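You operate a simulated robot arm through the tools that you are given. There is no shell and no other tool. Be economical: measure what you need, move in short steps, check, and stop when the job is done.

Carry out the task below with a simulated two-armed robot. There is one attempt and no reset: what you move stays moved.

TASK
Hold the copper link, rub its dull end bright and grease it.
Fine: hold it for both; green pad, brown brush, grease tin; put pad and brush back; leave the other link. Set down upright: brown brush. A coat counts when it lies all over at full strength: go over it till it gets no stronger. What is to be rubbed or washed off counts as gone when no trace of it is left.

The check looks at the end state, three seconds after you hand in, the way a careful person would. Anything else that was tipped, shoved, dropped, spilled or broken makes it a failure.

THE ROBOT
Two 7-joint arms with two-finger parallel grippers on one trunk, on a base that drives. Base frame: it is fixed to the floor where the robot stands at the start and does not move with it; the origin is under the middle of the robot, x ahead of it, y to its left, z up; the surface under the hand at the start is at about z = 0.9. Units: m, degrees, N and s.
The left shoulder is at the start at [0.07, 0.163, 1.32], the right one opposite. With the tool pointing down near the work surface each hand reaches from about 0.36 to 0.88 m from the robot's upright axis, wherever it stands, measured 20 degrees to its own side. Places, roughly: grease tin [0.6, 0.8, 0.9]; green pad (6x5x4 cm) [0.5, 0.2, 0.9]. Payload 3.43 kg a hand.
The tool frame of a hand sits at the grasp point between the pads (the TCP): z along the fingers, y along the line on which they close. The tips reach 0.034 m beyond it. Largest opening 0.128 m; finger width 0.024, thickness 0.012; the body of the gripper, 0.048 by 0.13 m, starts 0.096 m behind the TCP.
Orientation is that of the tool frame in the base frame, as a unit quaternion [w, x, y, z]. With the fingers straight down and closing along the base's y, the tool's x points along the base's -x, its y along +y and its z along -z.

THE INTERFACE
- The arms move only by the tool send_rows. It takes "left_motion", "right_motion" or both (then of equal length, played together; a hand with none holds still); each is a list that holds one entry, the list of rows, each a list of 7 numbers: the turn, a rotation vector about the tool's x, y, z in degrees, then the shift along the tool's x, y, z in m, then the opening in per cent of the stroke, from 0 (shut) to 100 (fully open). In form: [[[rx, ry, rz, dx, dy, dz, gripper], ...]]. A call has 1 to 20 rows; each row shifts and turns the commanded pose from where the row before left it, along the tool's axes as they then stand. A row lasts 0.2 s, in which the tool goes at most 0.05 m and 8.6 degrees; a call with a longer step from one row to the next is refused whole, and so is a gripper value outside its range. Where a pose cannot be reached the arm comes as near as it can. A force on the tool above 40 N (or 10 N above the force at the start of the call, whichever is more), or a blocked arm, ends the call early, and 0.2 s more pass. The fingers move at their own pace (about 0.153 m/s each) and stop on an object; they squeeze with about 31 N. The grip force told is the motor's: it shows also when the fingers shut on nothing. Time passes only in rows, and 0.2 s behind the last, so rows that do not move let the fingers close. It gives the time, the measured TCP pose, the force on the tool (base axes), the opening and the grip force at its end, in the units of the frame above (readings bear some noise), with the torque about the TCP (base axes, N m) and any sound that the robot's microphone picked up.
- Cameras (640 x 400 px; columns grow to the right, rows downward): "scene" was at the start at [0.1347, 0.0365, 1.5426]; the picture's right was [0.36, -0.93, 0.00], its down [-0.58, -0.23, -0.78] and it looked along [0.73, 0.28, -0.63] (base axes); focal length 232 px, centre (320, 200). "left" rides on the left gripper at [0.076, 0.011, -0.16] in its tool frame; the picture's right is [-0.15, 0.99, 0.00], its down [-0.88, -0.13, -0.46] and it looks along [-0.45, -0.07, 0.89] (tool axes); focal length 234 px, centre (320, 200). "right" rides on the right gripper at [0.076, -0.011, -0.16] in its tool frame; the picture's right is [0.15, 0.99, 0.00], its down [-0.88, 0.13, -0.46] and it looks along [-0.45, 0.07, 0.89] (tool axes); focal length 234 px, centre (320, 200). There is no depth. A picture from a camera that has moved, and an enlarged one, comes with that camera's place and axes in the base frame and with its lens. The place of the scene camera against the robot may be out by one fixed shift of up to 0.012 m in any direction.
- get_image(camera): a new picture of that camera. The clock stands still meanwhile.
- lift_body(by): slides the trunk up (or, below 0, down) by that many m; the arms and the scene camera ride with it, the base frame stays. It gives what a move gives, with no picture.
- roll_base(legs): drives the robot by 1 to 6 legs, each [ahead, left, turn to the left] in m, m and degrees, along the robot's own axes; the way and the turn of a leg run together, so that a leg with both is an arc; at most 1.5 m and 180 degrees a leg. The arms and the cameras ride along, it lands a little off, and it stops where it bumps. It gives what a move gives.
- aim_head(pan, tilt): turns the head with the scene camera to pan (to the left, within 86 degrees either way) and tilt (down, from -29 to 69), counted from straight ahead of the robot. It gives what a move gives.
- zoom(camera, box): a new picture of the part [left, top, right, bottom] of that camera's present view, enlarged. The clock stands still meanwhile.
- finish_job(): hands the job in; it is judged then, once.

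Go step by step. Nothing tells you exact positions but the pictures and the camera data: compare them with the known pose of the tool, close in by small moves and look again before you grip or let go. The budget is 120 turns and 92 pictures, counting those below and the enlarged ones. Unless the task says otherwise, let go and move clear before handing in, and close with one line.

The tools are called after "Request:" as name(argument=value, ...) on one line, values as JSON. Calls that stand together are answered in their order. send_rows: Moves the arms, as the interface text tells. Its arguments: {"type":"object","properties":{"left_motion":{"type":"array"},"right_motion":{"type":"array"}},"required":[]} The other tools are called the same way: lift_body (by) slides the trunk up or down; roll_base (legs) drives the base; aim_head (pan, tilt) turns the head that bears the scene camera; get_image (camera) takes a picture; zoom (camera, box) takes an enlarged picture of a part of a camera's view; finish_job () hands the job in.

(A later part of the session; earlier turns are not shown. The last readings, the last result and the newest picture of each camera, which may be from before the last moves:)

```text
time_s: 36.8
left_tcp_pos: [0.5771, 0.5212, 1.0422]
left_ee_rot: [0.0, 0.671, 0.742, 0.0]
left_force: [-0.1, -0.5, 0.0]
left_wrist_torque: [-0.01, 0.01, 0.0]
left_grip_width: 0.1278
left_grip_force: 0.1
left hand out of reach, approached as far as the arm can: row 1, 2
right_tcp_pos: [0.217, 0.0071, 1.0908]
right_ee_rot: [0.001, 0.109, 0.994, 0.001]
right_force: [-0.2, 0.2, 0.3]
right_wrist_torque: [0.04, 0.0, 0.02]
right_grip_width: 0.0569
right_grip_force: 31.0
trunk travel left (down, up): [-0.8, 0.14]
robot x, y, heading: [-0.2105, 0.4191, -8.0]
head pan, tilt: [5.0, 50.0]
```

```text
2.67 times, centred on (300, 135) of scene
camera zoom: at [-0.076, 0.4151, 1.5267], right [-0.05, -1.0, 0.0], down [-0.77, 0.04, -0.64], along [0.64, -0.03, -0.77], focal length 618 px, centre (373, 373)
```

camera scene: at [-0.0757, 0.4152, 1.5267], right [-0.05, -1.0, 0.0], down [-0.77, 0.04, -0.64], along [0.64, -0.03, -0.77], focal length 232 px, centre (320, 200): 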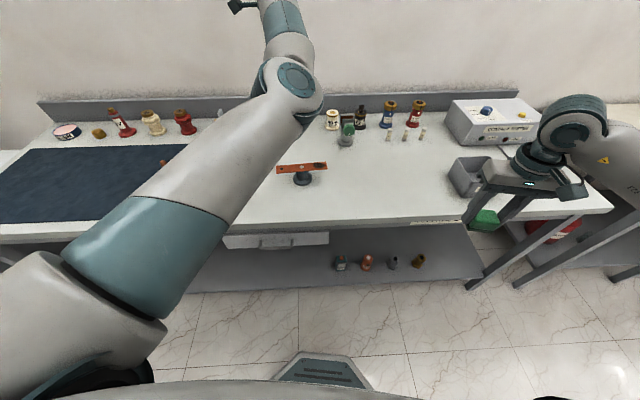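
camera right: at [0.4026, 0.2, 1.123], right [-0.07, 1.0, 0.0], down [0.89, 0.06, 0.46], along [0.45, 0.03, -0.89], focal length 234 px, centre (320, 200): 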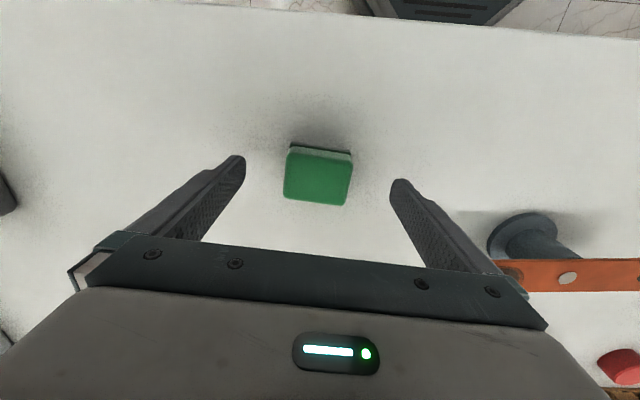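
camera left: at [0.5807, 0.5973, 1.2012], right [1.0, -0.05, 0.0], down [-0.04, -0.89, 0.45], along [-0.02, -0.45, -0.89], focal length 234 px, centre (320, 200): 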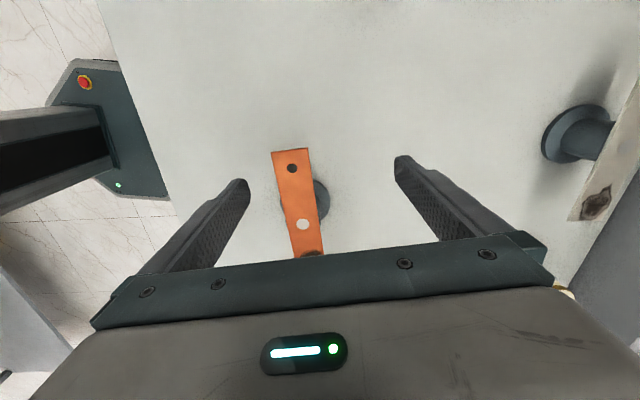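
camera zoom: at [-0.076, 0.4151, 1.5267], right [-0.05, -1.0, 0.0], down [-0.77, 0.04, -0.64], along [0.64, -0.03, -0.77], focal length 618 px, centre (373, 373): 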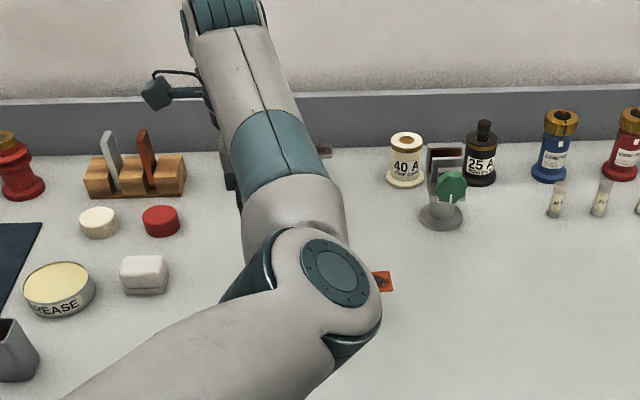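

The left hand is stopped about 3 cm too far out by its joint limits, so I'll back the base that far.

Request:
roll_base(legs=[[-0.036, 0, 0]])

Request:
get_image(camera="left")

```text
time_s: 37.6
left_tcp_pos: [0.5474, 0.5274, 1.0391]
left_ee_rot: [-0.003, 0.671, 0.742, -0.002]
left_force: [0.8, -0.4, 0.6]
left_wrist_torque: [0.03, 0.07, -0.01]
left_grip_width: 0.1279
left_grip_force: 0.1
right_tcp_pos: [0.1887, 0.0116, 1.0882]
right_ee_rot: [-0.003, 0.109, 0.994, 0.001]
right_force: [0.9, 0.0, -0.8]
right_wrist_torque: [-0.03, 0.09, 0.04]
right_grip_width: 0.0569
right_grip_force: 31.1
trunk travel left (down, up): [-0.8, 0.14]
robot x, y, heading: [-0.2433, 0.4306, -8.1]
head pan, tilt: [5.0, 50.0]
```

```text
57 pictures are left
camera left: at [0.5516, 0.6017, 1.1971], right [1.0, -0.05, -0.01], down [-0.04, -0.89, 0.45], along [-0.03, -0.45, -0.89], focal length 234 px, centre (320, 200)
```

left: 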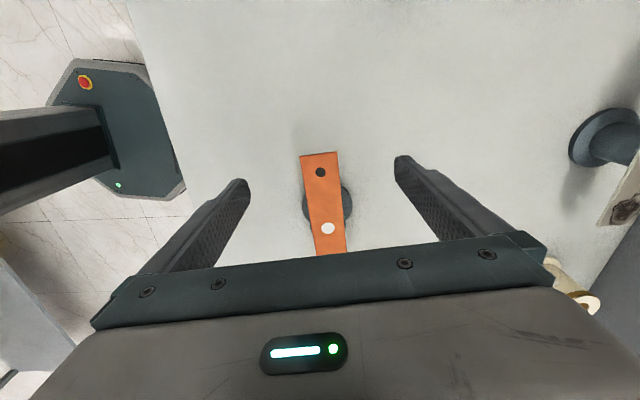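

The left hand is now right over the hole end. I'll bring the right hand with the pad near the dull end at a safe height and nudge the left hand into line.

Request:
send_rows(right_motion=[[[0, 0, -5.9, 0, 0, 0, 0], [0, 0, -5.9, 0, 0, 0, 0], [0, 0, -5.9, 0, 0, 0, 0], [0, 0, 0, -0.0339, 0.0289, -0.0032, 0], [0, 0, 0, -0.0339, 0.0289, -0.0032, 0], [0, 0, 0, -0.0339, 0.0289, -0.0032, 0], [0, 0, 0, -0.0339, 0.0289, -0.0032, 0], [0, 0, 0, -0.0339, 0.0289, -0.0032, 0], [0, 0, 0, -0.0339, 0.0289, -0.0032, 0], [0, 0, 0, -0.0339, 0.0289, -0.0032, 0], [0, 0, 0, -0.0339, 0.0289, -0.0032, 0], [0, 0, 0, -0.0339, 0.0289, -0.0032, 0], [0, 0, 0, -0.0339, 0.0289, -0.0032, 0], [0, 0, 0, 0, 0, 0, 0]]], left_motion=[[[0, 0, 0, -0.006, -0.0016, 0, 100], [0, 0, 0, -0.006, -0.0016, 0, 100], [0, 0, 0, 0, 0, 0, 100], [0, 0, 0, 0, 0, 0, 100], [0, 0, 0, 0, 0, 0, 100], [0, 0, 0, 0, 0, 0, 100], [0, 0, 0, 0, 0, 0, 100], [0, 0, 0, 0, 0, 0, 100], [0, 0, 0, 0, 0, 0, 100], [0, 0, 0, 0, 0, 0, 100], [0, 0, 0, 0, 0, 0, 100], [0, 0, 0, 0, 0, 0, 100], [0, 0, 0, 0, 0, 0, 100], [0, 0, 0, 0, 0, 0, 100]]])

Request:
get_image(camera="right")

Request:
get_image(camera="scene")

```text
time_s: 40.6
left_tcp_pos: [0.5407, 0.5134, 1.043]
left_ee_rot: [-0.001, 0.671, 0.741, 0.0]
left_force: [0.3, 0.0, 0.4]
left_wrist_torque: [0.02, 0.01, -0.02]
left_grip_width: 0.1281
left_grip_force: 0.0
right_tcp_pos: [0.4944, 0.3302, 1.1228]
right_ee_rot: [0.0, -0.045, 0.999, 0.001]
right_force: [0.0, 0.7, 0.2]
right_wrist_torque: [0.01, -0.03, 0.0]
right_grip_width: 0.0569
right_grip_force: 30.8
trunk travel left (down, up): [-0.8, 0.14]
robot x, y, heading: [-0.2422, 0.4293, -8.0]
head pan, tilt: [5.0, 50.0]
```

```text
56 pictures are left
camera right: at [0.4204, 0.3125, 1.2823], right [-0.24, 0.97, 0.0], down [0.87, 0.21, 0.46], along [0.44, 0.11, -0.89], focal length 234 px, centre (320, 200)
```

right: 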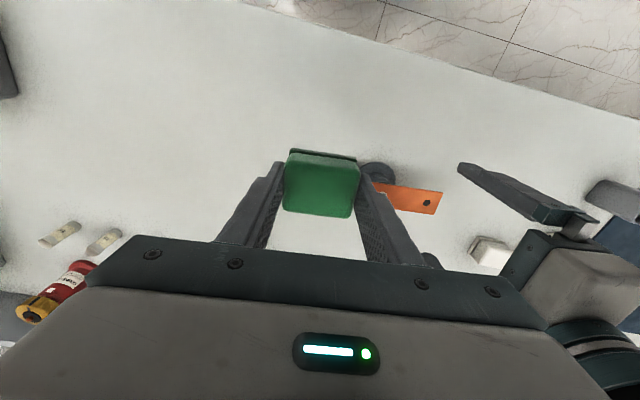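

```text
55 pictures are left
camera scene: at [-0.1107, 0.4185, 1.5267], right [-0.05, -1.0, 0.0], down [-0.77, 0.04, -0.64], along [0.64, -0.03, -0.77], focal length 232 px, centre (320, 200)
```

scene: 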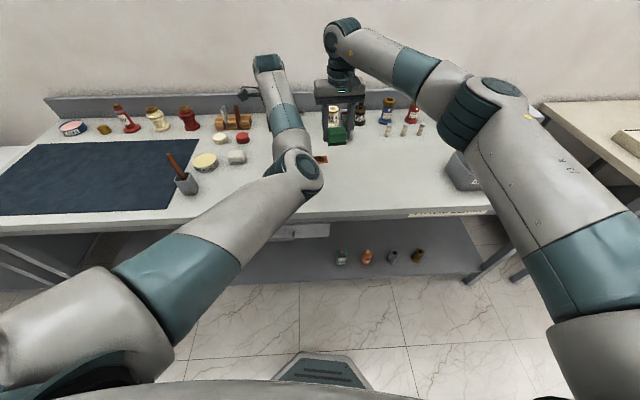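

Both arms reach comfortably without crossing. Now I'll lower the left hand around the hole end and check it.

Request:
send_rows(left_motion=[[[0, 0, 0, 0.002, 0.005, 0.01, 100], [0, 0, 0, 0, 0, 0.02, 100], [0, 0, 0, 0, 0, 0.02, 100], [0, 0, 0, 0, 0, 0.01, 100], [0, 0, 0, 0, 0, 0, 100]]])

Request:
get_image(camera="left")

Request:
zoom(camera="right", box=[340, 130, 500, 230])

```text
time_s: 41.8
left_tcp_pos: [0.5455, 0.5163, 0.9814]
left_ee_rot: [0.0, 0.671, 0.742, 0.0]
left_force: [0.2, -0.3, -0.1]
left_wrist_torque: [-0.03, 0.03, -0.04]
left_grip_width: 0.1279
left_grip_force: 0.1
right_tcp_pos: [0.4948, 0.3315, 1.124]
right_ee_rot: [0.0, -0.046, 0.999, 0.001]
right_force: [0.1, -0.1, -1.2]
right_wrist_torque: [0.0, 0.0, -0.01]
right_grip_width: 0.0568
right_grip_force: 30.8
trunk travel left (down, up): [-0.8, 0.14]
robot x, y, heading: [-0.2422, 0.43, -8.0]
head pan, tilt: [5.0, 50.0]
```

```text
54 pictures are left
camera left: at [0.5492, 0.5927, 1.141], right [1.0, -0.05, 0.0], down [-0.04, -0.89, 0.45], along [-0.02, -0.45, -0.89], focal length 234 px, centre (320, 200)
```

left: 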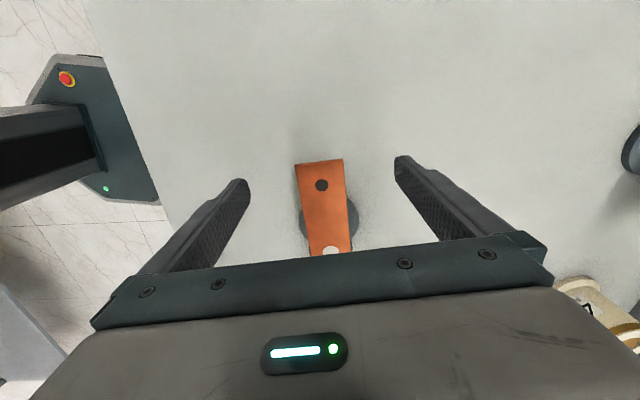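

```text
4.00 times, centred on (420, 180) of right
camera zoom: at [0.4205, 0.3137, 1.2823], right [-0.24, 0.97, 0.0], down [0.87, 0.21, 0.46], along [0.44, 0.11, -0.89], focal length 937 px, centre (-80, 280)
```

zoom: 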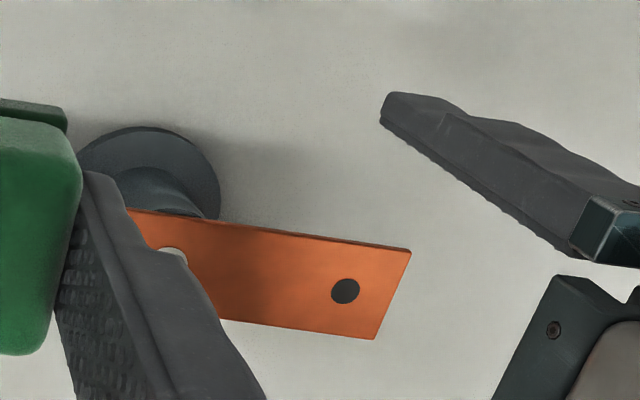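

The link end is centred between the left fingers. I'll close on it.

Request:
send_rows(left_motion=[[[0, 0, 0, 0, 0, 0, 60], [0, 0, 0, 0, 0, 0, 40], [0, 0, 0, 0, 0, 0, 30], [0, 0, 0, 0, 0, 0, 20], [0, 0, 0, 0, 0, 0, 0], [0, 0, 0, 0, 0, 0, 0]]])

Request:
get_image(camera="left")

Request:
zoom(camera="right", box=[270, 130, 430, 230])

```text
time_s: 43.2
left_tcp_pos: [0.5454, 0.5175, 0.9826]
left_ee_rot: [-0.001, 0.672, 0.741, 0.0]
left_force: [-2.3, -0.7, -0.7]
left_wrist_torque: [-0.07, -0.02, -0.1]
left_grip_width: 0.0397
left_grip_force: 31.1
right_tcp_pos: [0.4951, 0.3307, 1.1228]
right_ee_rot: [0.0, -0.046, 0.999, 0.001]
right_force: [0.3, 0.4, -0.9]
right_wrist_torque: [0.01, 0.01, -0.02]
right_grip_width: 0.0568
right_grip_force: 31.1
trunk travel left (down, up): [-0.8, 0.14]
robot x, y, heading: [-0.2421, 0.4289, -7.8]
head pan, tilt: [5.0, 50.0]
```

```text
52 pictures are left
camera left: at [0.5492, 0.593, 1.1412], right [1.0, -0.05, 0.0], down [-0.04, -0.89, 0.45], along [-0.02, -0.45, -0.89], focal length 234 px, centre (320, 200)
```

left: 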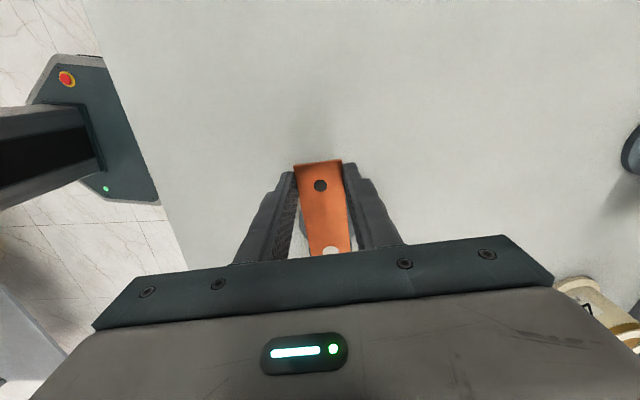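

```text
4.00 times, centred on (350, 180) of right
camera zoom: at [0.4204, 0.314, 1.2823], right [-0.24, 0.97, 0.0], down [0.87, 0.21, 0.46], along [0.44, 0.11, -0.89], focal length 937 px, centre (200, 280)
```

zoom: 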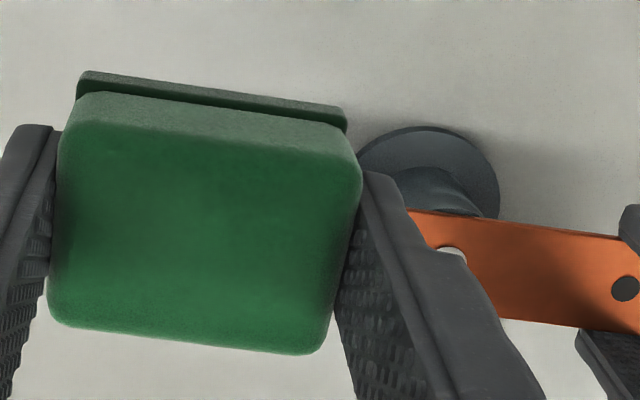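

The link is held at 39.7 mm. The pad goes over the dull end next, then down in small steps to feel contact.

Request:
send_rows(right_motion=[[[0, 0, 0, -0.0239, 0.0162, 0.007, 0], [0, 0, 0, -0.0239, 0.0162, 0.007, 0], [0, 0, 0, -0.0239, 0.0162, 0.007, 0], [0, 0, 0, 0, 0, 0.03, 0], [0, 0, 0, 0, 0, 0.03, 0], [0, 0, 0, 0, 0, 0.012, 0], [0, 0, 0, 0, 0, 0, 0]]])

Request:
zoom(camera="scene", box=[270, 90, 390, 190])

Request:
get_image(camera="right")

```text
time_s: 44.8
left_tcp_pos: [0.5452, 0.5183, 0.9829]
left_ee_rot: [-0.001, 0.671, 0.741, 0.0]
left_force: [0.3, 0.9, 0.6]
left_wrist_torque: [0.11, 0.04, -0.03]
left_grip_width: 0.0397
left_grip_force: 30.5
right_tcp_pos: [0.5369, 0.3688, 1.0368]
right_ee_rot: [0.0, -0.045, 0.999, 0.001]
right_force: [-0.2, 0.1, -0.7]
right_wrist_torque: [0.01, 0.01, 0.0]
right_grip_width: 0.0571
right_grip_force: 30.7
right hand out of reach, approached as far as the arm can: row 3
trunk travel left (down, up): [-0.8, 0.14]
robot x, y, heading: [-0.2398, 0.4249, -7.9]
head pan, tilt: [5.0, 50.0]
```

```text
4.00 times, centred on (330, 140) of scene
camera zoom: at [-0.1101, 0.4206, 1.5266], right [-0.05, -1.0, 0.0], down [-0.77, 0.04, -0.64], along [0.64, -0.03, -0.77], focal length 928 px, centre (280, 440)
```

zoom: 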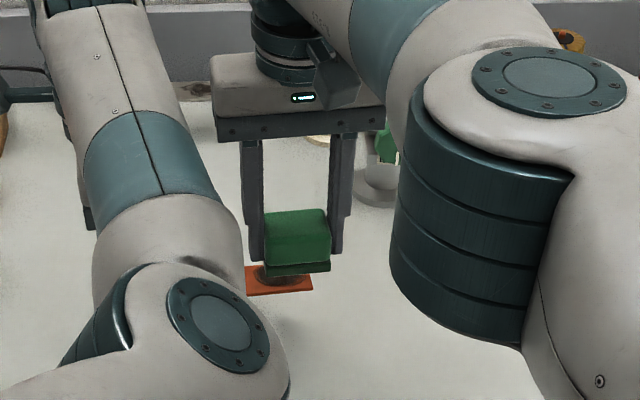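

```text
49 pictures are left
camera right: at [0.4629, 0.3498, 1.1961], right [-0.24, 0.97, 0.0], down [0.86, 0.21, 0.46], along [0.44, 0.11, -0.89], focal length 234 px, centre (320, 200)
```

right: 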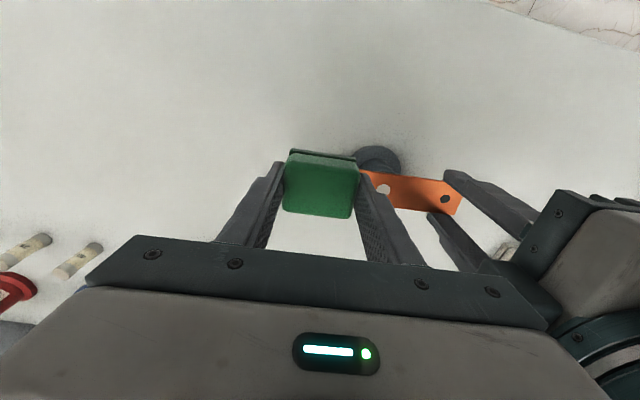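

The right hand stopped about 2.5 cm short. I'll try the remaining shift at this lower height.

Request:
send_rows(right_motion=[[[0, 0, 0, -0.013, 0.0075, 0, 0], [0, 0, 0, -0.013, 0.0075, 0, 0], [0, 0, 0, 0, 0, 0, 0]]])

Request:
zoom(camera="scene", box=[270, 90, 390, 190])

```text
time_s: 45.6
left_tcp_pos: [0.5451, 0.5173, 0.9824]
left_ee_rot: [0.0, 0.671, 0.741, 0.0]
left_force: [0.0, 1.7, 0.3]
left_wrist_torque: [0.25, -0.01, -0.02]
left_grip_width: 0.0397
left_grip_force: 30.5
right_tcp_pos: [0.5381, 0.3676, 1.0373]
right_ee_rot: [0.0, -0.046, 0.999, 0.001]
right_force: [-0.2, 0.6, -0.5]
right_wrist_torque: [0.0, 0.0, -0.02]
right_grip_width: 0.0568
right_grip_force: 31.0
right hand out of reach, approached as far as the arm can: row 1, 2
trunk travel left (down, up): [-0.8, 0.14]
robot x, y, heading: [-0.2452, 0.4272, -8.1]
head pan, tilt: [5.0, 50.0]
```

```text
4.00 times, centred on (330, 140) of scene
camera zoom: at [-0.1102, 0.4205, 1.5266], right [-0.05, -1.0, 0.0], down [-0.77, 0.04, -0.64], along [0.64, -0.03, -0.77], focal length 928 px, centre (280, 440)
```

zoom: 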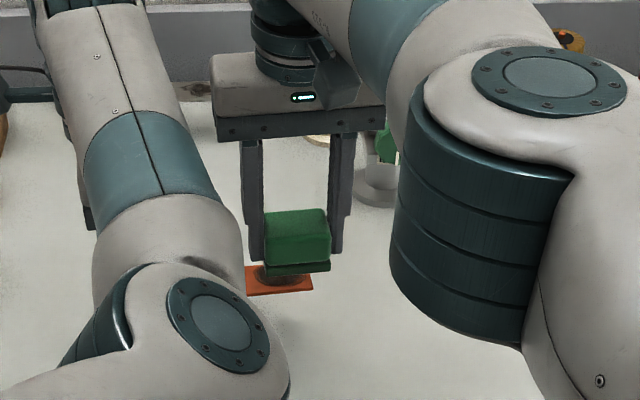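

I'll check whether the wrist angle is what limits the right hand by turning it about 13° and trying again.

Request:
send_rows(right_motion=[[[0, 0, 6.5, 0, 0, 0, 0], [0, 0, 6.5, 0, 0, 0, 0], [0, 0, 0, -0.0107, 0.0106, 0, 0], [0, 0, 0, -0.0107, 0.0106, 0, 0], [0, 0, 0, 0, 0, 0, 0]]])

```text
time_s: 46.8
left_tcp_pos: [0.5453, 0.5168, 0.9824]
left_ee_rot: [0.0, 0.671, 0.741, 0.001]
left_force: [0.2, -1.3, -0.3]
left_wrist_torque: [0.0, -0.02, -0.04]
left_grip_width: 0.0395
left_grip_force: 30.3
right_tcp_pos: [0.5365, 0.3672, 1.0375]
right_ee_rot: [0.0, 0.068, 0.998, 0.001]
right_force: [-0.6, 0.1, -0.5]
right_wrist_torque: [0.03, -0.01, 0.03]
right_grip_width: 0.0567
right_grip_force: 31.3
right hand out of reach, approached as far as the arm can: row 3, 4
trunk travel left (down, up): [-0.8, 0.14]
robot x, y, heading: [-0.2419, 0.4308, -8.0]
head pan, tilt: [5.0, 50.0]
```

The wrist angle isn't the limit; the reach is. I'll release the link, raise both hands and move the base to (-0.15, 0.195) heading +5°, where both reaches should be shorter.

Request:
send_rows(left_motion=[[[0, 0, 0, 0, 0, 0, 40], [0, 0, 0, 0, 0, 0, 80], [0, 0, 0, 0, 0, 0, 100], [0, 0, 0, 0, 0, 0, 100], [0, 0, 0, 0, 0, -0.02, 100], [0, 0, 0, 0, 0, -0.04, 100], [0, 0, 0, 0, 0, -0.04, 100], [0, 0, 0, 0, 0, -0.04, 100], [0, 0, 0, 0, 0, -0.04, 100], [0, 0, 0, 0, 0, -0.04, 100], [0, 0, 0, 0, 0, -0.04, 100], [0, 0, 0, 0, 0, 0, 100]]], right_motion=[[[0, 0, 0, 0.01, -0.01, -0.02, 0], [0, 0, 0, 0.01, -0.01, -0.03, 0], [0, 0, 0, 0.01, -0.01, -0.03, 0], [0, 0, 0, 0, 0, -0.03, 0], [0, 0, 0, 0, 0, -0.03, 0], [0, 0, 0, 0, 0, -0.03, 0], [0, 0, 0, 0, 0, -0.03, 0], [0, 0, 0, 0, 0, 0, 0], [0, 0, 0, 0, 0, 0, 0], [0, 0, 0, 0, 0, 0, 0], [0, 0, 0, 0, 0, 0, 0], [0, 0, 0, 0, 0, 0, 0]]])

Request:
roll_base(legs=[[0, 0, 13], [0, -0.24, 0], [0.068, 0, 0]])

Request:
get_image(camera="scene")

```text
time_s: 49.4
left_tcp_pos: [0.546, 0.5161, 1.2417]
left_ee_rot: [-0.001, 0.671, 0.741, 0.0]
left_force: [0.6, 0.3, 1.4]
left_wrist_torque: [0.04, -0.02, 0.01]
left_grip_width: 0.1281
left_grip_force: 0.1
right_tcp_pos: [0.5041, 0.3422, 1.236]
right_ee_rot: [0.0, 0.067, 0.998, 0.001]
right_force: [-0.9, 0.1, 0.3]
right_wrist_torque: [0.0, 0.01, -0.02]
right_grip_width: 0.0569
right_grip_force: 31.1
trunk travel left (down, up): [-0.8, 0.14]
robot x, y, heading: [-0.2389, 0.4269, -8.1]
head pan, tilt: [5.0, 50.0]
```

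```text
time_s: 52.6
left_tcp_pos: [0.5866, 0.4554, 1.2474]
left_ee_rot: [0.001, 0.584, 0.812, 0.002]
left_force: [0.1, -0.4, 0.4]
left_wrist_torque: [-0.01, -0.08, 0.01]
left_grip_width: 0.1278
left_grip_force: 0.0
right_tcp_pos: [0.5828, 0.2778, 1.2418]
right_ee_rot: [0.003, -0.046, 0.999, -0.001]
right_force: [-1.3, -0.6, 0.6]
right_wrist_torque: [0.01, -0.08, 0.0]
right_grip_width: 0.0569
right_grip_force: 30.5
trunk travel left (down, up): [-0.8, 0.14]
robot x, y, heading: [-0.1558, 0.194, 4.9]
head pan, tilt: [5.0, 50.0]
```

```text
47 pictures are left
camera scene: at [-0.0322, 0.2157, 1.5275], right [0.17, -0.99, 0.0], down [-0.75, -0.13, -0.65], along [0.64, 0.11, -0.76], focal length 232 px, centre (320, 200)
```

scene: 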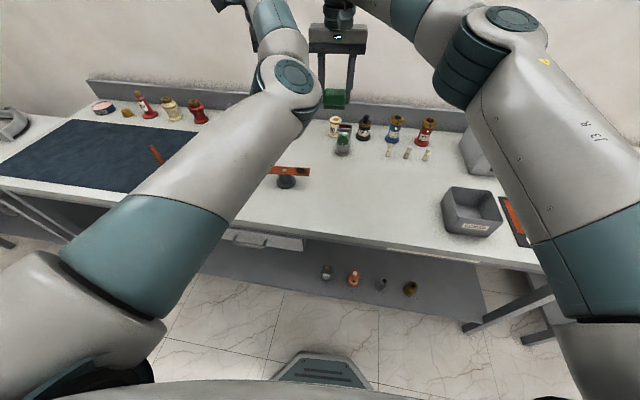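

Both hands should be in range now. I'll turn the left wrist back to match the link and bring both above their targets.

Request:
send_rows(left_motion=[[[0, 0, 6.7, 0, 0, 0, 100], [0, 0, 6.7, 0, 0, 0, 100], [0, 0, 0, 0.0217, -0.0117, 0.03, 100], [0, 0, 0, 0.0217, -0.0117, 0.03, 100], [0, 0, 0, 0.0217, -0.0117, 0.03, 100], [0, 0, 0, 0, 0, 0.03, 100], [0, 0, 0, 0, 0, 0.03, 100], [0, 0, 0, 0, 0, 0, 100]]], right_motion=[[[0, 0, 0, 0, 0, 0, 0], [0, 0, 0, 0, 0, 0, 0], [0, 0, 0, 0.0037, 0.0365, 0.02, 0], [0, 0, 0, 0.0037, 0.0365, 0.02, 0], [0, 0, 0, 0.0037, 0.0365, 0.02, 0], [0, 0, 0, 0, 0, 0.025, 0], [0, 0, 0, 0, 0, 0.025, 0], [0, 0, 0, 0, 0, 0, 0]]])

Request:
get_image(camera="left")

Request:
get_image(camera="scene")

```text
time_s: 54.4
left_tcp_pos: [0.5492, 0.5203, 1.0948]
left_ee_rot: [0.0, 0.674, 0.738, 0.0]
left_force: [-0.4, -0.4, 0.9]
left_wrist_torque: [-0.03, -0.04, -0.02]
left_grip_width: 0.1278
left_grip_force: 0.0
right_tcp_pos: [0.5671, 0.3859, 1.1297]
right_ee_rot: [0.001, -0.045, 0.999, 0.0]
right_force: [0.4, 1.0, -0.7]
right_wrist_torque: [-0.02, -0.05, 0.02]
right_grip_width: 0.0568
right_grip_force: 30.9
trunk travel left (down, up): [-0.8, 0.14]
robot x, y, heading: [-0.1599, 0.1917, 4.8]
head pan, tilt: [5.0, 50.0]
```

```text
46 pictures are left
camera left: at [0.5533, 0.5961, 1.2535], right [1.0, -0.06, 0.0], down [-0.05, -0.89, 0.46], along [-0.02, -0.45, -0.89], focal length 234 px, centre (320, 200)
```

left: 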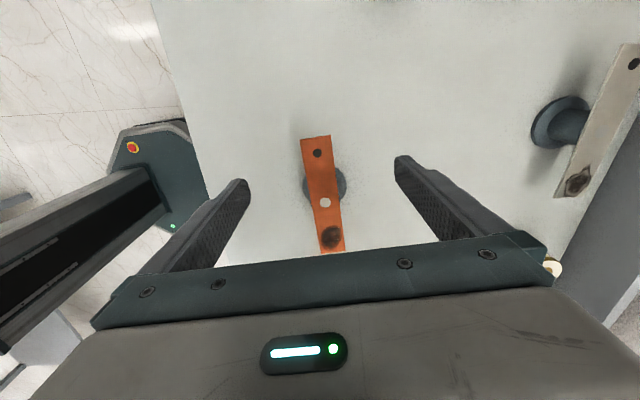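

```text
45 pictures are left
camera scene: at [-0.0269, 0.2169, 1.5269], right [0.17, -0.99, 0.0], down [-0.75, -0.13, -0.64], along [0.63, 0.11, -0.77], focal length 232 px, centre (320, 200)
```

scene: 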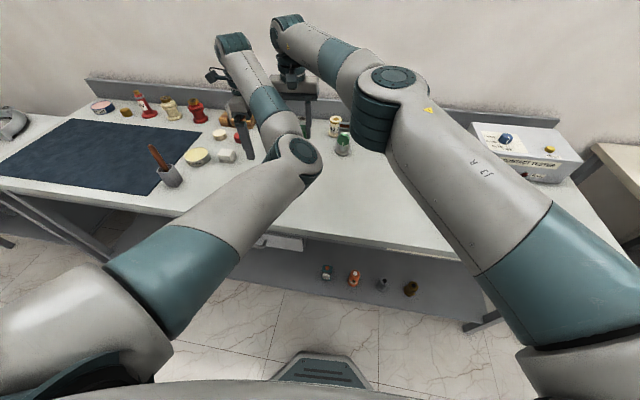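

Everything is in reach now. I'll lower and close the left hand on the hole end.

Request:
send_rows(left_motion=[[[0, 0, 0, -0.0047, -0.0035, 0.03, 100], [0, 0, 0, 0, 0, 0.04, 100], [0, 0, 0, 0, 0, 0.03, 100], [0, 0, 0, 0, 0, 0.012, 100], [0, 0, 0, 0, 0, 0, 100], [0, 0, 0, 0, 0, 0, 60], [0, 0, 0, 0, 0, 0, 40], [0, 0, 0, 0, 0, 0, 30], [0, 0, 0, 0, 0, 0, 0], [0, 0, 0, 0, 0, 0, 0], [0, 0, 0, 0, 0, 0, 0]]])

Request:
get_image(camera="left")

Request:
get_image(camera="right")

```text
time_s: 56.8
left_tcp_pos: [0.5482, 0.5129, 0.9819]
left_ee_rot: [-0.001, 0.674, 0.738, 0.001]
left_force: [0.0, 0.5, 0.2]
left_wrist_torque: [-0.03, 0.01, -0.01]
left_grip_width: 0.0398
left_grip_force: 31.0
right_tcp_pos: [0.5703, 0.3856, 1.1293]
right_ee_rot: [0.001, -0.044, 0.999, 0.001]
right_force: [1.0, -0.2, -0.9]
right_wrist_torque: [0.01, -0.02, 0.01]
right_grip_width: 0.057
right_grip_force: 31.1
trunk travel left (down, up): [-0.8, 0.14]
robot x, y, heading: [-0.155, 0.192, 4.7]
head pan, tilt: [5.0, 50.0]
```

```text
44 pictures are left
camera left: at [0.5524, 0.589, 1.1402], right [1.0, -0.06, 0.0], down [-0.05, -0.89, 0.45], along [-0.03, -0.45, -0.89], focal length 234 px, centre (320, 200)
```

left: 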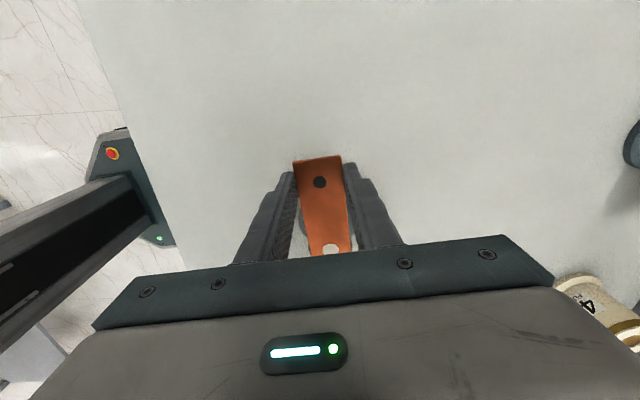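

```text
43 pictures are left
camera right: at [0.4955, 0.3671, 1.2873], right [-0.23, 0.97, 0.0], down [0.87, 0.21, 0.46], along [0.44, 0.11, -0.89], focal length 234 px, centre (320, 200)
```

right: 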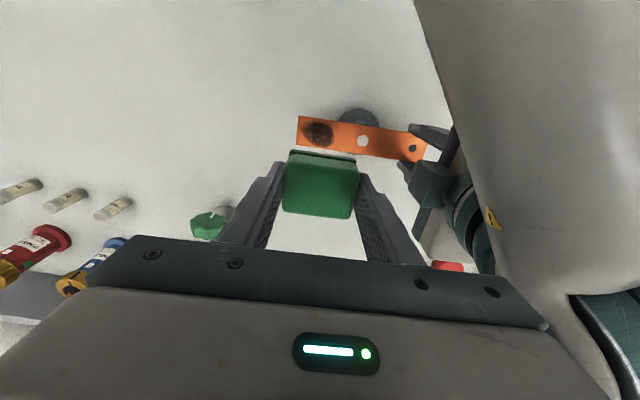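

The link is held again and its dull end is free. The right hand lines up the pad over it and goes down gently.

Request:
send_rows(right_motion=[[[0, 0, 0, 0.009, -0.001, 0.03, 0], [0, 0, 0, 0, 0, 0.03, 0], [0, 0, 0, 0, 0, 0.03, 0], [0, 0, 0, 0, 0, 0.004, 0], [0, 0, 0, 0, 0, 0.004, 0], [0, 0, 0, 0, 0, 0.004, 0], [0, 0, 0, 0, 0, 0, 0]]])

Request:
zoom(camera="right", box=[240, 120, 440, 245])

```text
time_s: 58.4
left_tcp_pos: [0.5484, 0.5138, 0.9808]
left_ee_rot: [-0.001, 0.674, 0.739, 0.0]
left_force: [0.4, 0.7, 1.3]
left_wrist_torque: [-0.02, 0.02, -0.01]
left_grip_width: 0.0396
left_grip_force: 30.5
right_tcp_pos: [0.5613, 0.3838, 1.0253]
right_ee_rot: [0.0, -0.046, 0.999, 0.001]
right_force: [0.4, 0.3, -0.7]
right_wrist_torque: [-0.01, 0.04, 0.01]
right_grip_width: 0.0567
right_grip_force: 31.0
trunk travel left (down, up): [-0.8, 0.14]
robot x, y, heading: [-0.155, 0.1946, 5.1]
head pan, tilt: [5.0, 50.0]
```

```text
3.20 times, centred on (340, 182) of right
camera zoom: at [0.4863, 0.3666, 1.1845], right [-0.23, 0.97, 0.0], down [0.87, 0.21, 0.46], along [0.44, 0.11, -0.89], focal length 749 px, centre (256, 256)
```

zoom: 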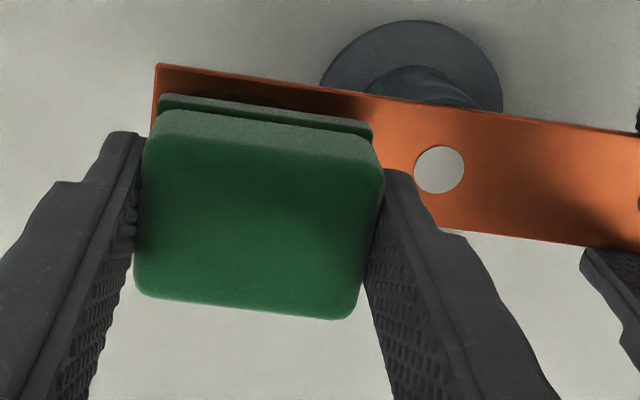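

No contact yet; I'll continue down in 2 mm steps.

Request:
send_rows(right_motion=[[[0, 0, 0, 0, 0, 0.002, 0], [0, 0, 0, 0, 0, 0.002, 0], [0, 0, 0, 0, 0, 0.002, 0], [0, 0, 0, 0, 0, 0, 0]]])

Request:
send_rows(right_motion=[[[0, 0, 0, 0, 0, 0.002, 0], [0, 0, 0, 0, 0, 0.002, 0], [0, 0, 0, 0, 0, 0, 0]]])

```text
time_s: 59.4
left_tcp_pos: [0.5479, 0.5127, 0.9817]
left_ee_rot: [0.0, 0.675, 0.738, 0.001]
left_force: [0.0, 1.2, 0.0]
left_wrist_torque: [-0.01, 0.0, 0.01]
left_grip_width: 0.0397
left_grip_force: 30.3
right_tcp_pos: [0.5614, 0.3841, 1.0206]
right_ee_rot: [0.0, -0.045, 0.999, 0.001]
right_force: [0.0, 0.1, -0.2]
right_wrist_torque: [0.02, 0.03, -0.02]
right_grip_width: 0.0568
right_grip_force: 31.1
trunk travel left (down, up): [-0.8, 0.14]
robot x, y, heading: [-0.1565, 0.1902, 4.7]
head pan, tilt: [5.0, 50.0]
```

```text
time_s: 60.2
left_tcp_pos: [0.5482, 0.5131, 0.9805]
left_ee_rot: [-0.001, 0.674, 0.739, 0.001]
left_force: [0.0, -0.3, 0.9]
left_wrist_torque: [0.01, -0.04, -0.02]
left_grip_width: 0.0396
left_grip_force: 31.4
right_tcp_pos: [0.5613, 0.3836, 1.0142]
right_ee_rot: [-0.001, -0.046, 0.999, 0.001]
right_force: [0.0, -1.0, -1.0]
right_wrist_torque: [-0.02, -0.02, 0.0]
right_grip_width: 0.0571
right_grip_force: 31.7
trunk travel left (down, up): [-0.8, 0.14]
robot x, y, heading: [-0.1586, 0.1965, 4.9]
head pan, tilt: [5.0, 50.0]
```

Request:
send_rows(right_motion=[[[0, 0, 0, 0, 0, 0.002, 0], [0, 0, 0, 0, 0, 0.002, 0], [0, 0, 0, 0, 0, 0, 0]]])

Request:
send_rows(right_motion=[[[0, 0, 0, 0, 0, 0.002, 0], [0, 0, 0, 0, 0, 0.001, 0], [0, 0, 0, 0, 0, 0, 0]]])

```text
time_s: 61.0
left_tcp_pos: [0.5475, 0.5126, 0.9811]
left_ee_rot: [0.0, 0.674, 0.739, 0.001]
left_force: [0.8, 0.5, -0.1]
left_wrist_torque: [0.0, -0.01, 0.01]
left_grip_width: 0.0398
left_grip_force: 30.3
right_tcp_pos: [0.5612, 0.383, 1.0105]
right_ee_rot: [0.0, -0.046, 0.999, 0.001]
right_force: [0.0, -0.1, -0.2]
right_wrist_torque: [0.01, -0.01, 0.01]
right_grip_width: 0.0568
right_grip_force: 31.4
trunk travel left (down, up): [-0.8, 0.14]
robot x, y, heading: [-0.1574, 0.1919, 4.7]
head pan, tilt: [5.0, 50.0]
```

```text
time_s: 61.8
left_tcp_pos: [0.5475, 0.5132, 0.9825]
left_ee_rot: [-0.001, 0.674, 0.739, 0.0]
left_force: [-0.6, 0.8, 0.2]
left_wrist_torque: [0.09, -0.02, 0.01]
left_grip_width: 0.0399
left_grip_force: 31.1
right_tcp_pos: [0.5608, 0.3827, 1.0078]
right_ee_rot: [0.0, -0.046, 0.999, 0.001]
right_force: [0.2, 0.2, -0.8]
right_wrist_torque: [0.01, -0.02, 0.0]
right_grip_width: 0.0567
right_grip_force: 31.0
trunk travel left (down, up): [-0.8, 0.14]
robot x, y, heading: [-0.1521, 0.1905, 4.8]
head pan, tilt: [5.0, 50.0]
```

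Request:
send_rows(right_motion=[[[0, 0, 0, 0, 0, 0.001, 0], [0, 0, 0, 0, 0, 0.001, 0], [0, 0, 0, 0, 0, 0.001, 0], [0, 0, 0, 0, 0, 0, 0]]])

Request:
zoom(camera="right", box=[240, 120, 440, 245])

```text
time_s: 62.8
left_tcp_pos: [0.5481, 0.5127, 0.9812]
left_ee_rot: [-0.001, 0.674, 0.738, 0.001]
left_force: [-1.0, 0.2, -0.1]
left_wrist_torque: [0.01, 0.01, -0.06]
left_grip_width: 0.0397
left_grip_force: 31.6
right_tcp_pos: [0.5604, 0.3835, 1.0049]
right_ee_rot: [0.0, -0.045, 0.999, 0.0]
right_force: [0.8, -0.3, 0.0]
right_wrist_torque: [0.02, -0.02, 0.01]
right_grip_width: 0.0568
right_grip_force: 31.3
trunk travel left (down, up): [-0.8, 0.14]
robot x, y, heading: [-0.1522, 0.1917, 4.9]
head pan, tilt: [5.0, 50.0]
```

```text
3.20 times, centred on (340, 182) of right
camera zoom: at [0.4862, 0.3659, 1.1646], right [-0.23, 0.97, 0.0], down [0.87, 0.21, 0.46], along [0.44, 0.11, -0.89], focal length 749 px, centre (256, 256)
```

zoom: 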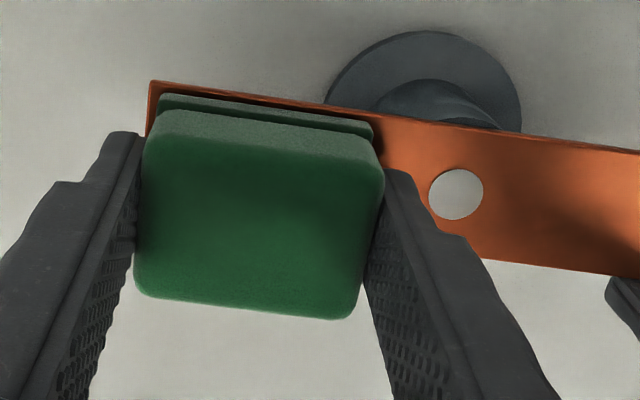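

Nearly touching now. I'll keep going in 1 mm steps.

Request:
send_rows(right_motion=[[[0, 0, 0, 0, 0, 0.001, 0], [0, 0, 0, 0, 0, 0.001, 0], [0, 0, 0, 0, 0, 0, 0]]])

Request:
send_rows(right_motion=[[[0, 0, 0, 0, 0, 0.001, 0], [0, 0, 0, 0, 0, 0.001, 0], [0, 0, 0, 0, 0, 0, 0]]])

Request:
send_rows(right_motion=[[[0, 0, 0, 0, 0, 0.001, 0], [0, 0, 0, 0, 0, 0, 0]]])

```text
time_s: 63.6
left_tcp_pos: [0.5486, 0.5132, 0.9818]
left_ee_rot: [-0.001, 0.675, 0.738, 0.0]
left_force: [0.0, -0.1, -0.1]
left_wrist_torque: [0.05, 0.01, -0.05]
left_grip_width: 0.0397
left_grip_force: 30.7
right_tcp_pos: [0.5604, 0.3834, 1.0036]
right_ee_rot: [-0.001, -0.045, 0.999, 0.001]
right_force: [-0.2, 0.4, -0.8]
right_wrist_torque: [-0.02, 0.01, 0.01]
right_grip_width: 0.0568
right_grip_force: 30.6
trunk travel left (down, up): [-0.8, 0.14]
robot x, y, heading: [-0.1531, 0.1965, 5.0]
head pan, tilt: [5.0, 50.0]
```

```text
time_s: 64.4
left_tcp_pos: [0.5482, 0.5132, 0.9808]
left_ee_rot: [-0.001, 0.674, 0.738, 0.001]
left_force: [0.5, 1.0, 0.9]
left_wrist_torque: [0.06, -0.02, 0.0]
left_grip_width: 0.0399
left_grip_force: 31.3
right_tcp_pos: [0.5607, 0.3835, 1.0026]
right_ee_rot: [0.0, -0.045, 0.999, 0.001]
right_force: [0.5, -1.0, -1.0]
right_wrist_torque: [0.0, 0.0, 0.03]
right_grip_width: 0.0569
right_grip_force: 31.4
trunk travel left (down, up): [-0.8, 0.14]
robot x, y, heading: [-0.1538, 0.1931, 4.8]
head pan, tilt: [5.0, 50.0]
```

```text
time_s: 65.0
left_tcp_pos: [0.5485, 0.5143, 0.9824]
left_ee_rot: [0.0, 0.674, 0.739, 0.001]
left_force: [3.3, 1.6, -0.7]
left_wrist_torque: [0.63, -0.05, 0.25]
left_grip_width: 0.0396
left_grip_force: 30.9
right_tcp_pos: [0.5603, 0.3829, 1.0012]
right_ee_rot: [0.0, -0.043, 0.999, 0.001]
right_force: [0.5, -0.5, 7.9]
right_wrist_torque: [-0.05, 0.0, 0.02]
right_grip_width: 0.0567
right_grip_force: 31.3
trunk travel left (down, up): [-0.8, 0.14]
robot x, y, heading: [-0.1561, 0.1921, 4.6]
head pan, tilt: [5.0, 50.0]
```

Contact is at TCP z=1.001 with about 8 N. I'll rub back and forth.

Request:
send_rows(right_motion=[[[0, 0, 0, 0, 0.01, 0, 0], [0, 0, 0, 0, -0.01, 0, 0], [0, 0, 0, 0, -0.01, 0, 0], [0, 0, 0, 0, 0.01, 0, 0], [0, 0, 0, 0, 0.01, 0, 0], [0, 0, 0, 0.006, -0.01, 0, 0], [0, 0, 0, 0, -0.01, 0, 0], [0, 0, 0, 0, 0.01, 0, 0], [0, 0, 0, 0, 0.01, 0, 0], [0, 0, 0, 0, -0.01, 0, 0], [0, 0, 0, -0.012, -0.01, 0, 0], [0, 0, 0, 0, 0.01, 0, 0], [0, 0, 0, 0, 0.01, 0, 0], [0, 0, 0, 0, -0.01, 0, 0], [0, 0, 0, 0, -0.01, 0, 0], [0, 0, 0, 0.006, 0.01, 0, 0], [0, 0, 0, 0, 0.01, 0, 0], [0, 0, 0, 0, -0.01, 0, 0], [0, 0, 0, 0, 0, 0, 0]]])

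Request:
zoom(camera="right", box=[240, 120, 440, 245])

```text
time_s: 69.0
left_tcp_pos: [0.5485, 0.5133, 0.9807]
left_ee_rot: [0.0, 0.674, 0.738, 0.001]
left_force: [1.4, -1.2, 2.2]
left_wrist_torque: [-0.5, -0.13, 0.12]
left_grip_width: 0.0397
left_grip_force: 30.5
right_tcp_pos: [0.5603, 0.3842, 1.0014]
right_ee_rot: [0.0, -0.044, 0.999, 0.0]
right_force: [-0.5, -1.2, 1.6]
right_wrist_torque: [-0.01, -0.01, -0.02]
right_grip_width: 0.0569
right_grip_force: 30.5
trunk travel left (down, up): [-0.8, 0.14]
robot x, y, heading: [-0.1535, 0.192, 4.8]
head pan, tilt: [5.0, 50.0]
```

```text
3.20 times, centred on (340, 182) of right
camera zoom: at [0.4859, 0.3662, 1.1602], right [-0.23, 0.97, 0.0], down [0.87, 0.21, 0.46], along [0.44, 0.11, -0.89], focal length 749 px, centre (256, 256)
```

zoom: 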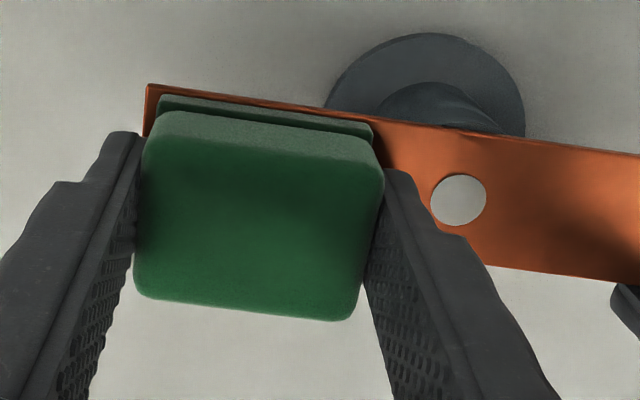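

The pressure has dropped, so I'll press 1 mm more, rub another round, then lift and look.

Request:
send_rows(right_motion=[[[0, 0, 0, 0, 0, 0.0008, 0], [0, 0, 0, 0, -0.01, 0, 0], [0, 0, 0, 0, 0.01, 0, 0], [0, 0, 0, 0, 0.01, 0, 0], [0, 0, 0, 0.008, -0.01, 0, 0], [0, 0, 0, 0, -0.01, 0, 0], [0, 0, 0, 0, 0.01, 0, 0], [0, 0, 0, -0.016, 0, 0, 0], [0, 0, 0, 0, 0.01, 0, 0], [0, 0, 0, 0, -0.01, 0, 0], [0, 0, 0, 0, -0.01, 0, 0], [0, 0, 0, 0.016, 0, 0, 0], [0, 0, 0, 0, 0.02, 0, 0], [0, 0, 0, -0.016, 0, 0, 0], [0, 0, 0, 0.008, -0.01, 0, 0], [0, 0, 0, 0, 0, 0, 0]]])

Request:
send_rows(right_motion=[[[0, 0, 0, 0, 0, -0.01, 0], [0, 0, 0, 0, 0, -0.03, 0], [0, 0, 0, 0, 0, -0.04, 0], [0, 0, 0, -0.02, 0, -0.04, 0], [0, 0, 0, -0.02, 0, 0, 0], [0, 0, 0, 0, 0, 0, 0]]])

Request:
zoom(camera="right", box=[240, 60, 440, 185])

```text
time_s: 72.4
left_tcp_pos: [0.5474, 0.5121, 0.9828]
left_ee_rot: [0.0, 0.675, 0.738, 0.0]
left_force: [-1.2, -3.1, -0.3]
left_wrist_torque: [-0.32, -0.02, -0.18]
left_grip_width: 0.0399
left_grip_force: 30.8
right_tcp_pos: [0.561, 0.3725, 1.0009]
right_ee_rot: [0.001, -0.045, 0.999, 0.0]
right_force: [2.7, -0.6, 8.7]
right_wrist_torque: [0.17, -0.11, -0.06]
right_grip_width: 0.0568
right_grip_force: 30.9
right hand out of reach, approached as far as the arm can: row 9
trunk travel left (down, up): [-0.8, 0.14]
robot x, y, heading: [-0.1585, 0.1889, 4.7]
head pan, tilt: [5.0, 50.0]
```

```text
time_s: 73.8
left_tcp_pos: [0.549, 0.5126, 0.9822]
left_ee_rot: [0.001, 0.675, 0.738, 0.001]
left_force: [2.0, -1.8, 4.1]
left_wrist_torque: [-0.71, -0.24, 0.2]
left_grip_width: 0.0397
left_grip_force: 30.9
right_tcp_pos: [0.58, 0.3735, 1.1195]
right_ee_rot: [-0.001, -0.045, 0.999, 0.001]
right_force: [-0.7, -0.5, 0.1]
right_wrist_torque: [-0.02, 0.0, 0.03]
right_grip_width: 0.0571
right_grip_force: 31.0
right hand out of reach, approached as far as the arm can: row 5
trunk travel left (down, up): [-0.8, 0.14]
robot x, y, heading: [-0.156, 0.1964, 4.8]
head pan, tilt: [5.0, 50.0]
```

```text
3.20 times, centred on (340, 122) of right
camera zoom: at [0.5059, 0.3565, 1.2793], right [-0.23, 0.97, 0.0], down [0.87, 0.21, 0.46], along [0.44, 0.11, -0.89], focal length 749 px, centre (256, 448)
```

zoom: 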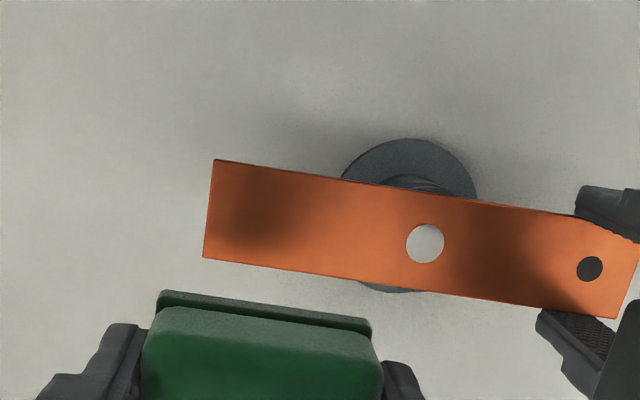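

The dull patch looks gone, but there is still a shade there. I'll raise the pad away to make sure it is only its shadow.

Request:
send_rows(right_motion=[[[0, 0, 0, 0.03, -0.03, -0.02, 0], [0, 0, 0, 0.03, -0.03, -0.02, 0], [0, 0, 0, 0.03, -0.03, -0.02, 0], [0, 0, 0, 0.0, -0.03, -0.02, 0], [0, 0, 0, 0, 0, 0, 0]]])

Request:
get_image(camera="right")

```text
time_s: 75.0
left_tcp_pos: [0.5472, 0.5137, 0.9819]
left_ee_rot: [0.0, 0.675, 0.738, 0.0]
left_force: [0.5, -2.0, 4.8]
left_wrist_torque: [-1.07, -0.24, 0.08]
left_grip_width: 0.0397
left_grip_force: 30.9
right_tcp_pos: [0.5016, 0.2487, 1.2004]
right_ee_rot: [0.0, -0.045, 0.999, 0.0]
right_force: [-1.0, 0.1, -0.9]
right_wrist_torque: [-0.03, -0.02, 0.04]
right_grip_width: 0.0567
right_grip_force: 30.3
trunk travel left (down, up): [-0.8, 0.14]
robot x, y, heading: [-0.1575, 0.1938, 4.5]
head pan, tilt: [5.0, 50.0]
```

```text
38 pictures are left
camera right: at [0.427, 0.231, 1.3604], right [-0.23, 0.97, 0.0], down [0.87, 0.21, 0.46], along [0.44, 0.11, -0.89], focal length 234 px, centre (320, 200)
```

right: 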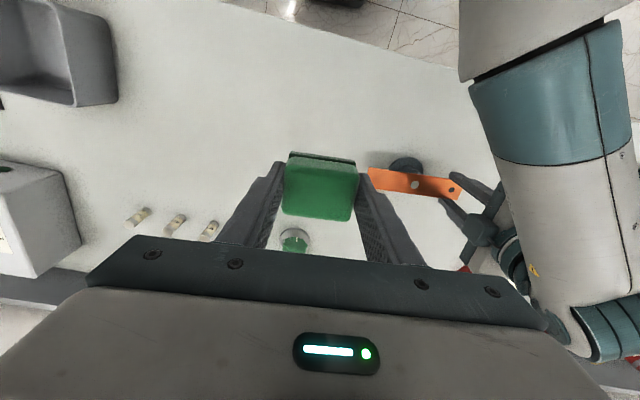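

Request:
zoom(camera="right", box=[355, 150, 475, 225])

```text
5.33 times, centred on (415, 188) of right
camera zoom: at [0.427, 0.231, 1.3604], right [-0.23, 0.97, 0.0], down [0.87, 0.21, 0.46], along [0.44, 0.11, -0.89], focal length 1249 px, centre (-187, 267)
```

zoom: 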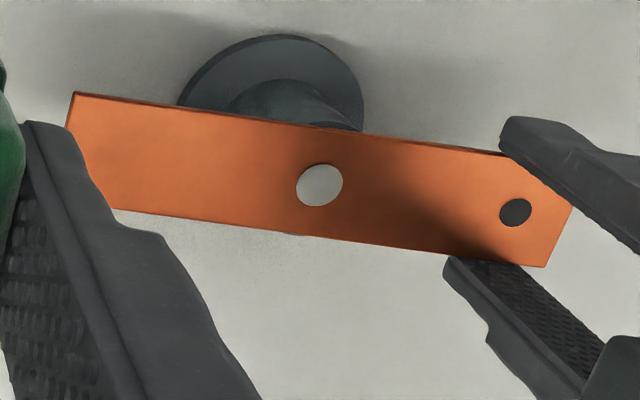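

The end is bright with no trace left. I'll release the link, raise the left hand, and take the pad back to its place.

Request:
send_rows(left_motion=[[[0, 0, 0, 0, 0, 0, 40], [0, 0, 0, 0, 0, 0, 80], [0, 0, 0, 0, 0, 0, 100], [0, 0, 0, 0, 0, 0, 100], [0, 0, 0, 0, 0, -0.02, 100], [0, 0, 0, 0, 0, -0.04, 100], [0, 0, 0, 0, 0, -0.04, 100], [0, 0, 0, 0, 0, -0.04, 100], [0, 0, 0, 0, 0, -0.04, 100], [0, 0, 0, 0, 0, -0.04, 100], [0, 0, 0, 0, 0, -0.04, 100]]], right_motion=[[[0, 0, 4.85, 0, 0, 0, 0], [0, 0, 4.85, 0, 0, 0, 0], [0, 0, 0, 0.0095, -0.025, 0, 0], [0, 0, 0, 0.0095, -0.025, 0, 0], [0, 0, 0, 0, 0, 0.039, 0], [0, 0, 0, 0, 0, 0.039, 0], [0, 0, 0, 0, 0, 0.039, 0], [0, 0, 0, 0, 0, 0.039, 0], [0, 0, 0, 0, 0, 0.039, 0], [0, 0, 0, 0, 0, 0.038, 0], [0, 0, 0, 0, 0, 0, 0]]])

```text
time_s: 77.4
left_tcp_pos: [0.551, 0.5172, 1.2423]
left_ee_rot: [-0.001, 0.674, 0.738, 0.0]
left_force: [0.2, 0.2, -0.2]
left_wrist_torque: [0.02, 0.0, 0.03]
left_grip_width: 0.1279
left_grip_force: 0.1
left hand out of reach, approached as far as the arm can: row 9
right_tcp_pos: [0.4767, 0.1995, 0.9667]
right_ee_rot: [0.001, 0.039, 0.999, 0.001]
right_force: [0.5, -0.2, -0.7]
right_wrist_torque: [0.01, 0.0, 0.02]
right_grip_width: 0.0569
right_grip_force: 31.1
trunk travel left (down, up): [-0.8, 0.14]
robot x, y, heading: [-0.1563, 0.1926, 4.8]
head pan, tilt: [5.0, 50.0]
```

Request:
send_rows(right_motion=[[[0, 0, 0, -0.001, 0, 0.012, 0], [0, 0, 0, 0, 0, 0.008, 0], [0, 0, 0, 0, 0, 0.003, 0], [0, 0, 0, 0, 0, 0.002, 0], [0, 0, 0, 0, 0, 0, 0]]])

Request:
zoom(camera="right", box=[240, 100, 440, 225])

Request:
zoom(camera="scene", box=[300, 130, 460, 240])

```text
time_s: 78.6
left_tcp_pos: [0.5542, 0.5178, 1.2417]
left_ee_rot: [-0.001, 0.673, 0.739, 0.0]
left_force: [-0.1, -0.8, 0.3]
left_wrist_torque: [-0.02, -0.02, 0.01]
left_grip_width: 0.1281
left_grip_force: 0.1
right_tcp_pos: [0.4801, 0.1991, 0.9412]
right_ee_rot: [0.0, 0.039, 0.999, 0.0]
right_force: [0.0, -0.1, -1.5]
right_wrist_torque: [-0.01, 0.0, 0.02]
right_grip_width: 0.0565
right_grip_force: 30.6
trunk travel left (down, up): [-0.8, 0.14]
robot x, y, heading: [-0.1574, 0.1919, 4.6]
head pan, tilt: [5.0, 50.0]
```

```text
3.20 times, centred on (340, 162) of right
camera zoom: at [0.4031, 0.1946, 1.1009], right [-0.07, 1.0, 0.0], down [0.89, 0.06, 0.46], along [0.45, 0.03, -0.89], focal length 749 px, centre (256, 320)
```

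zoom: 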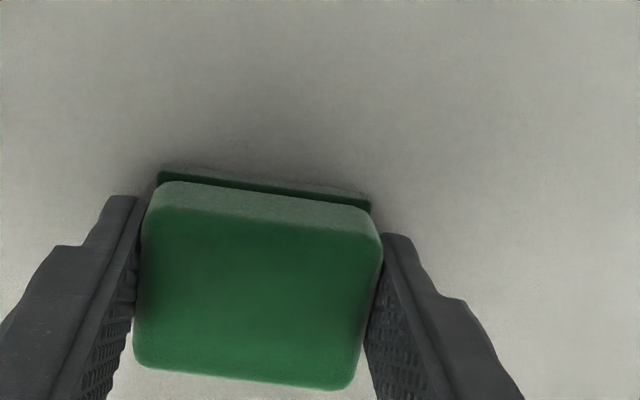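

```text
3.64 times, centred on (380, 185) of scene
camera zoom: at [-0.0249, 0.2153, 1.5267], right [0.17, -0.99, 0.0], down [-0.75, -0.13, -0.64], along [0.63, 0.11, -0.77], focal length 843 px, centre (102, 254)
```

zoom: 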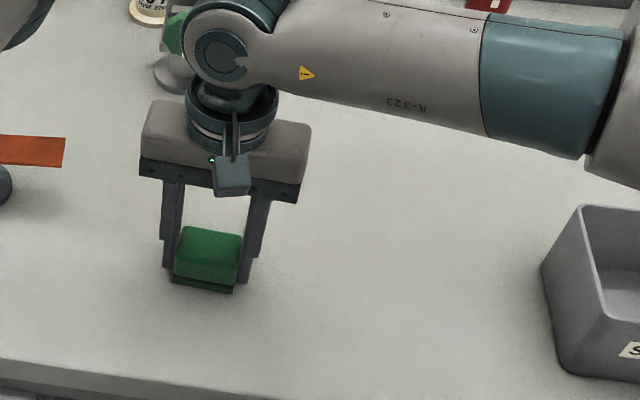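

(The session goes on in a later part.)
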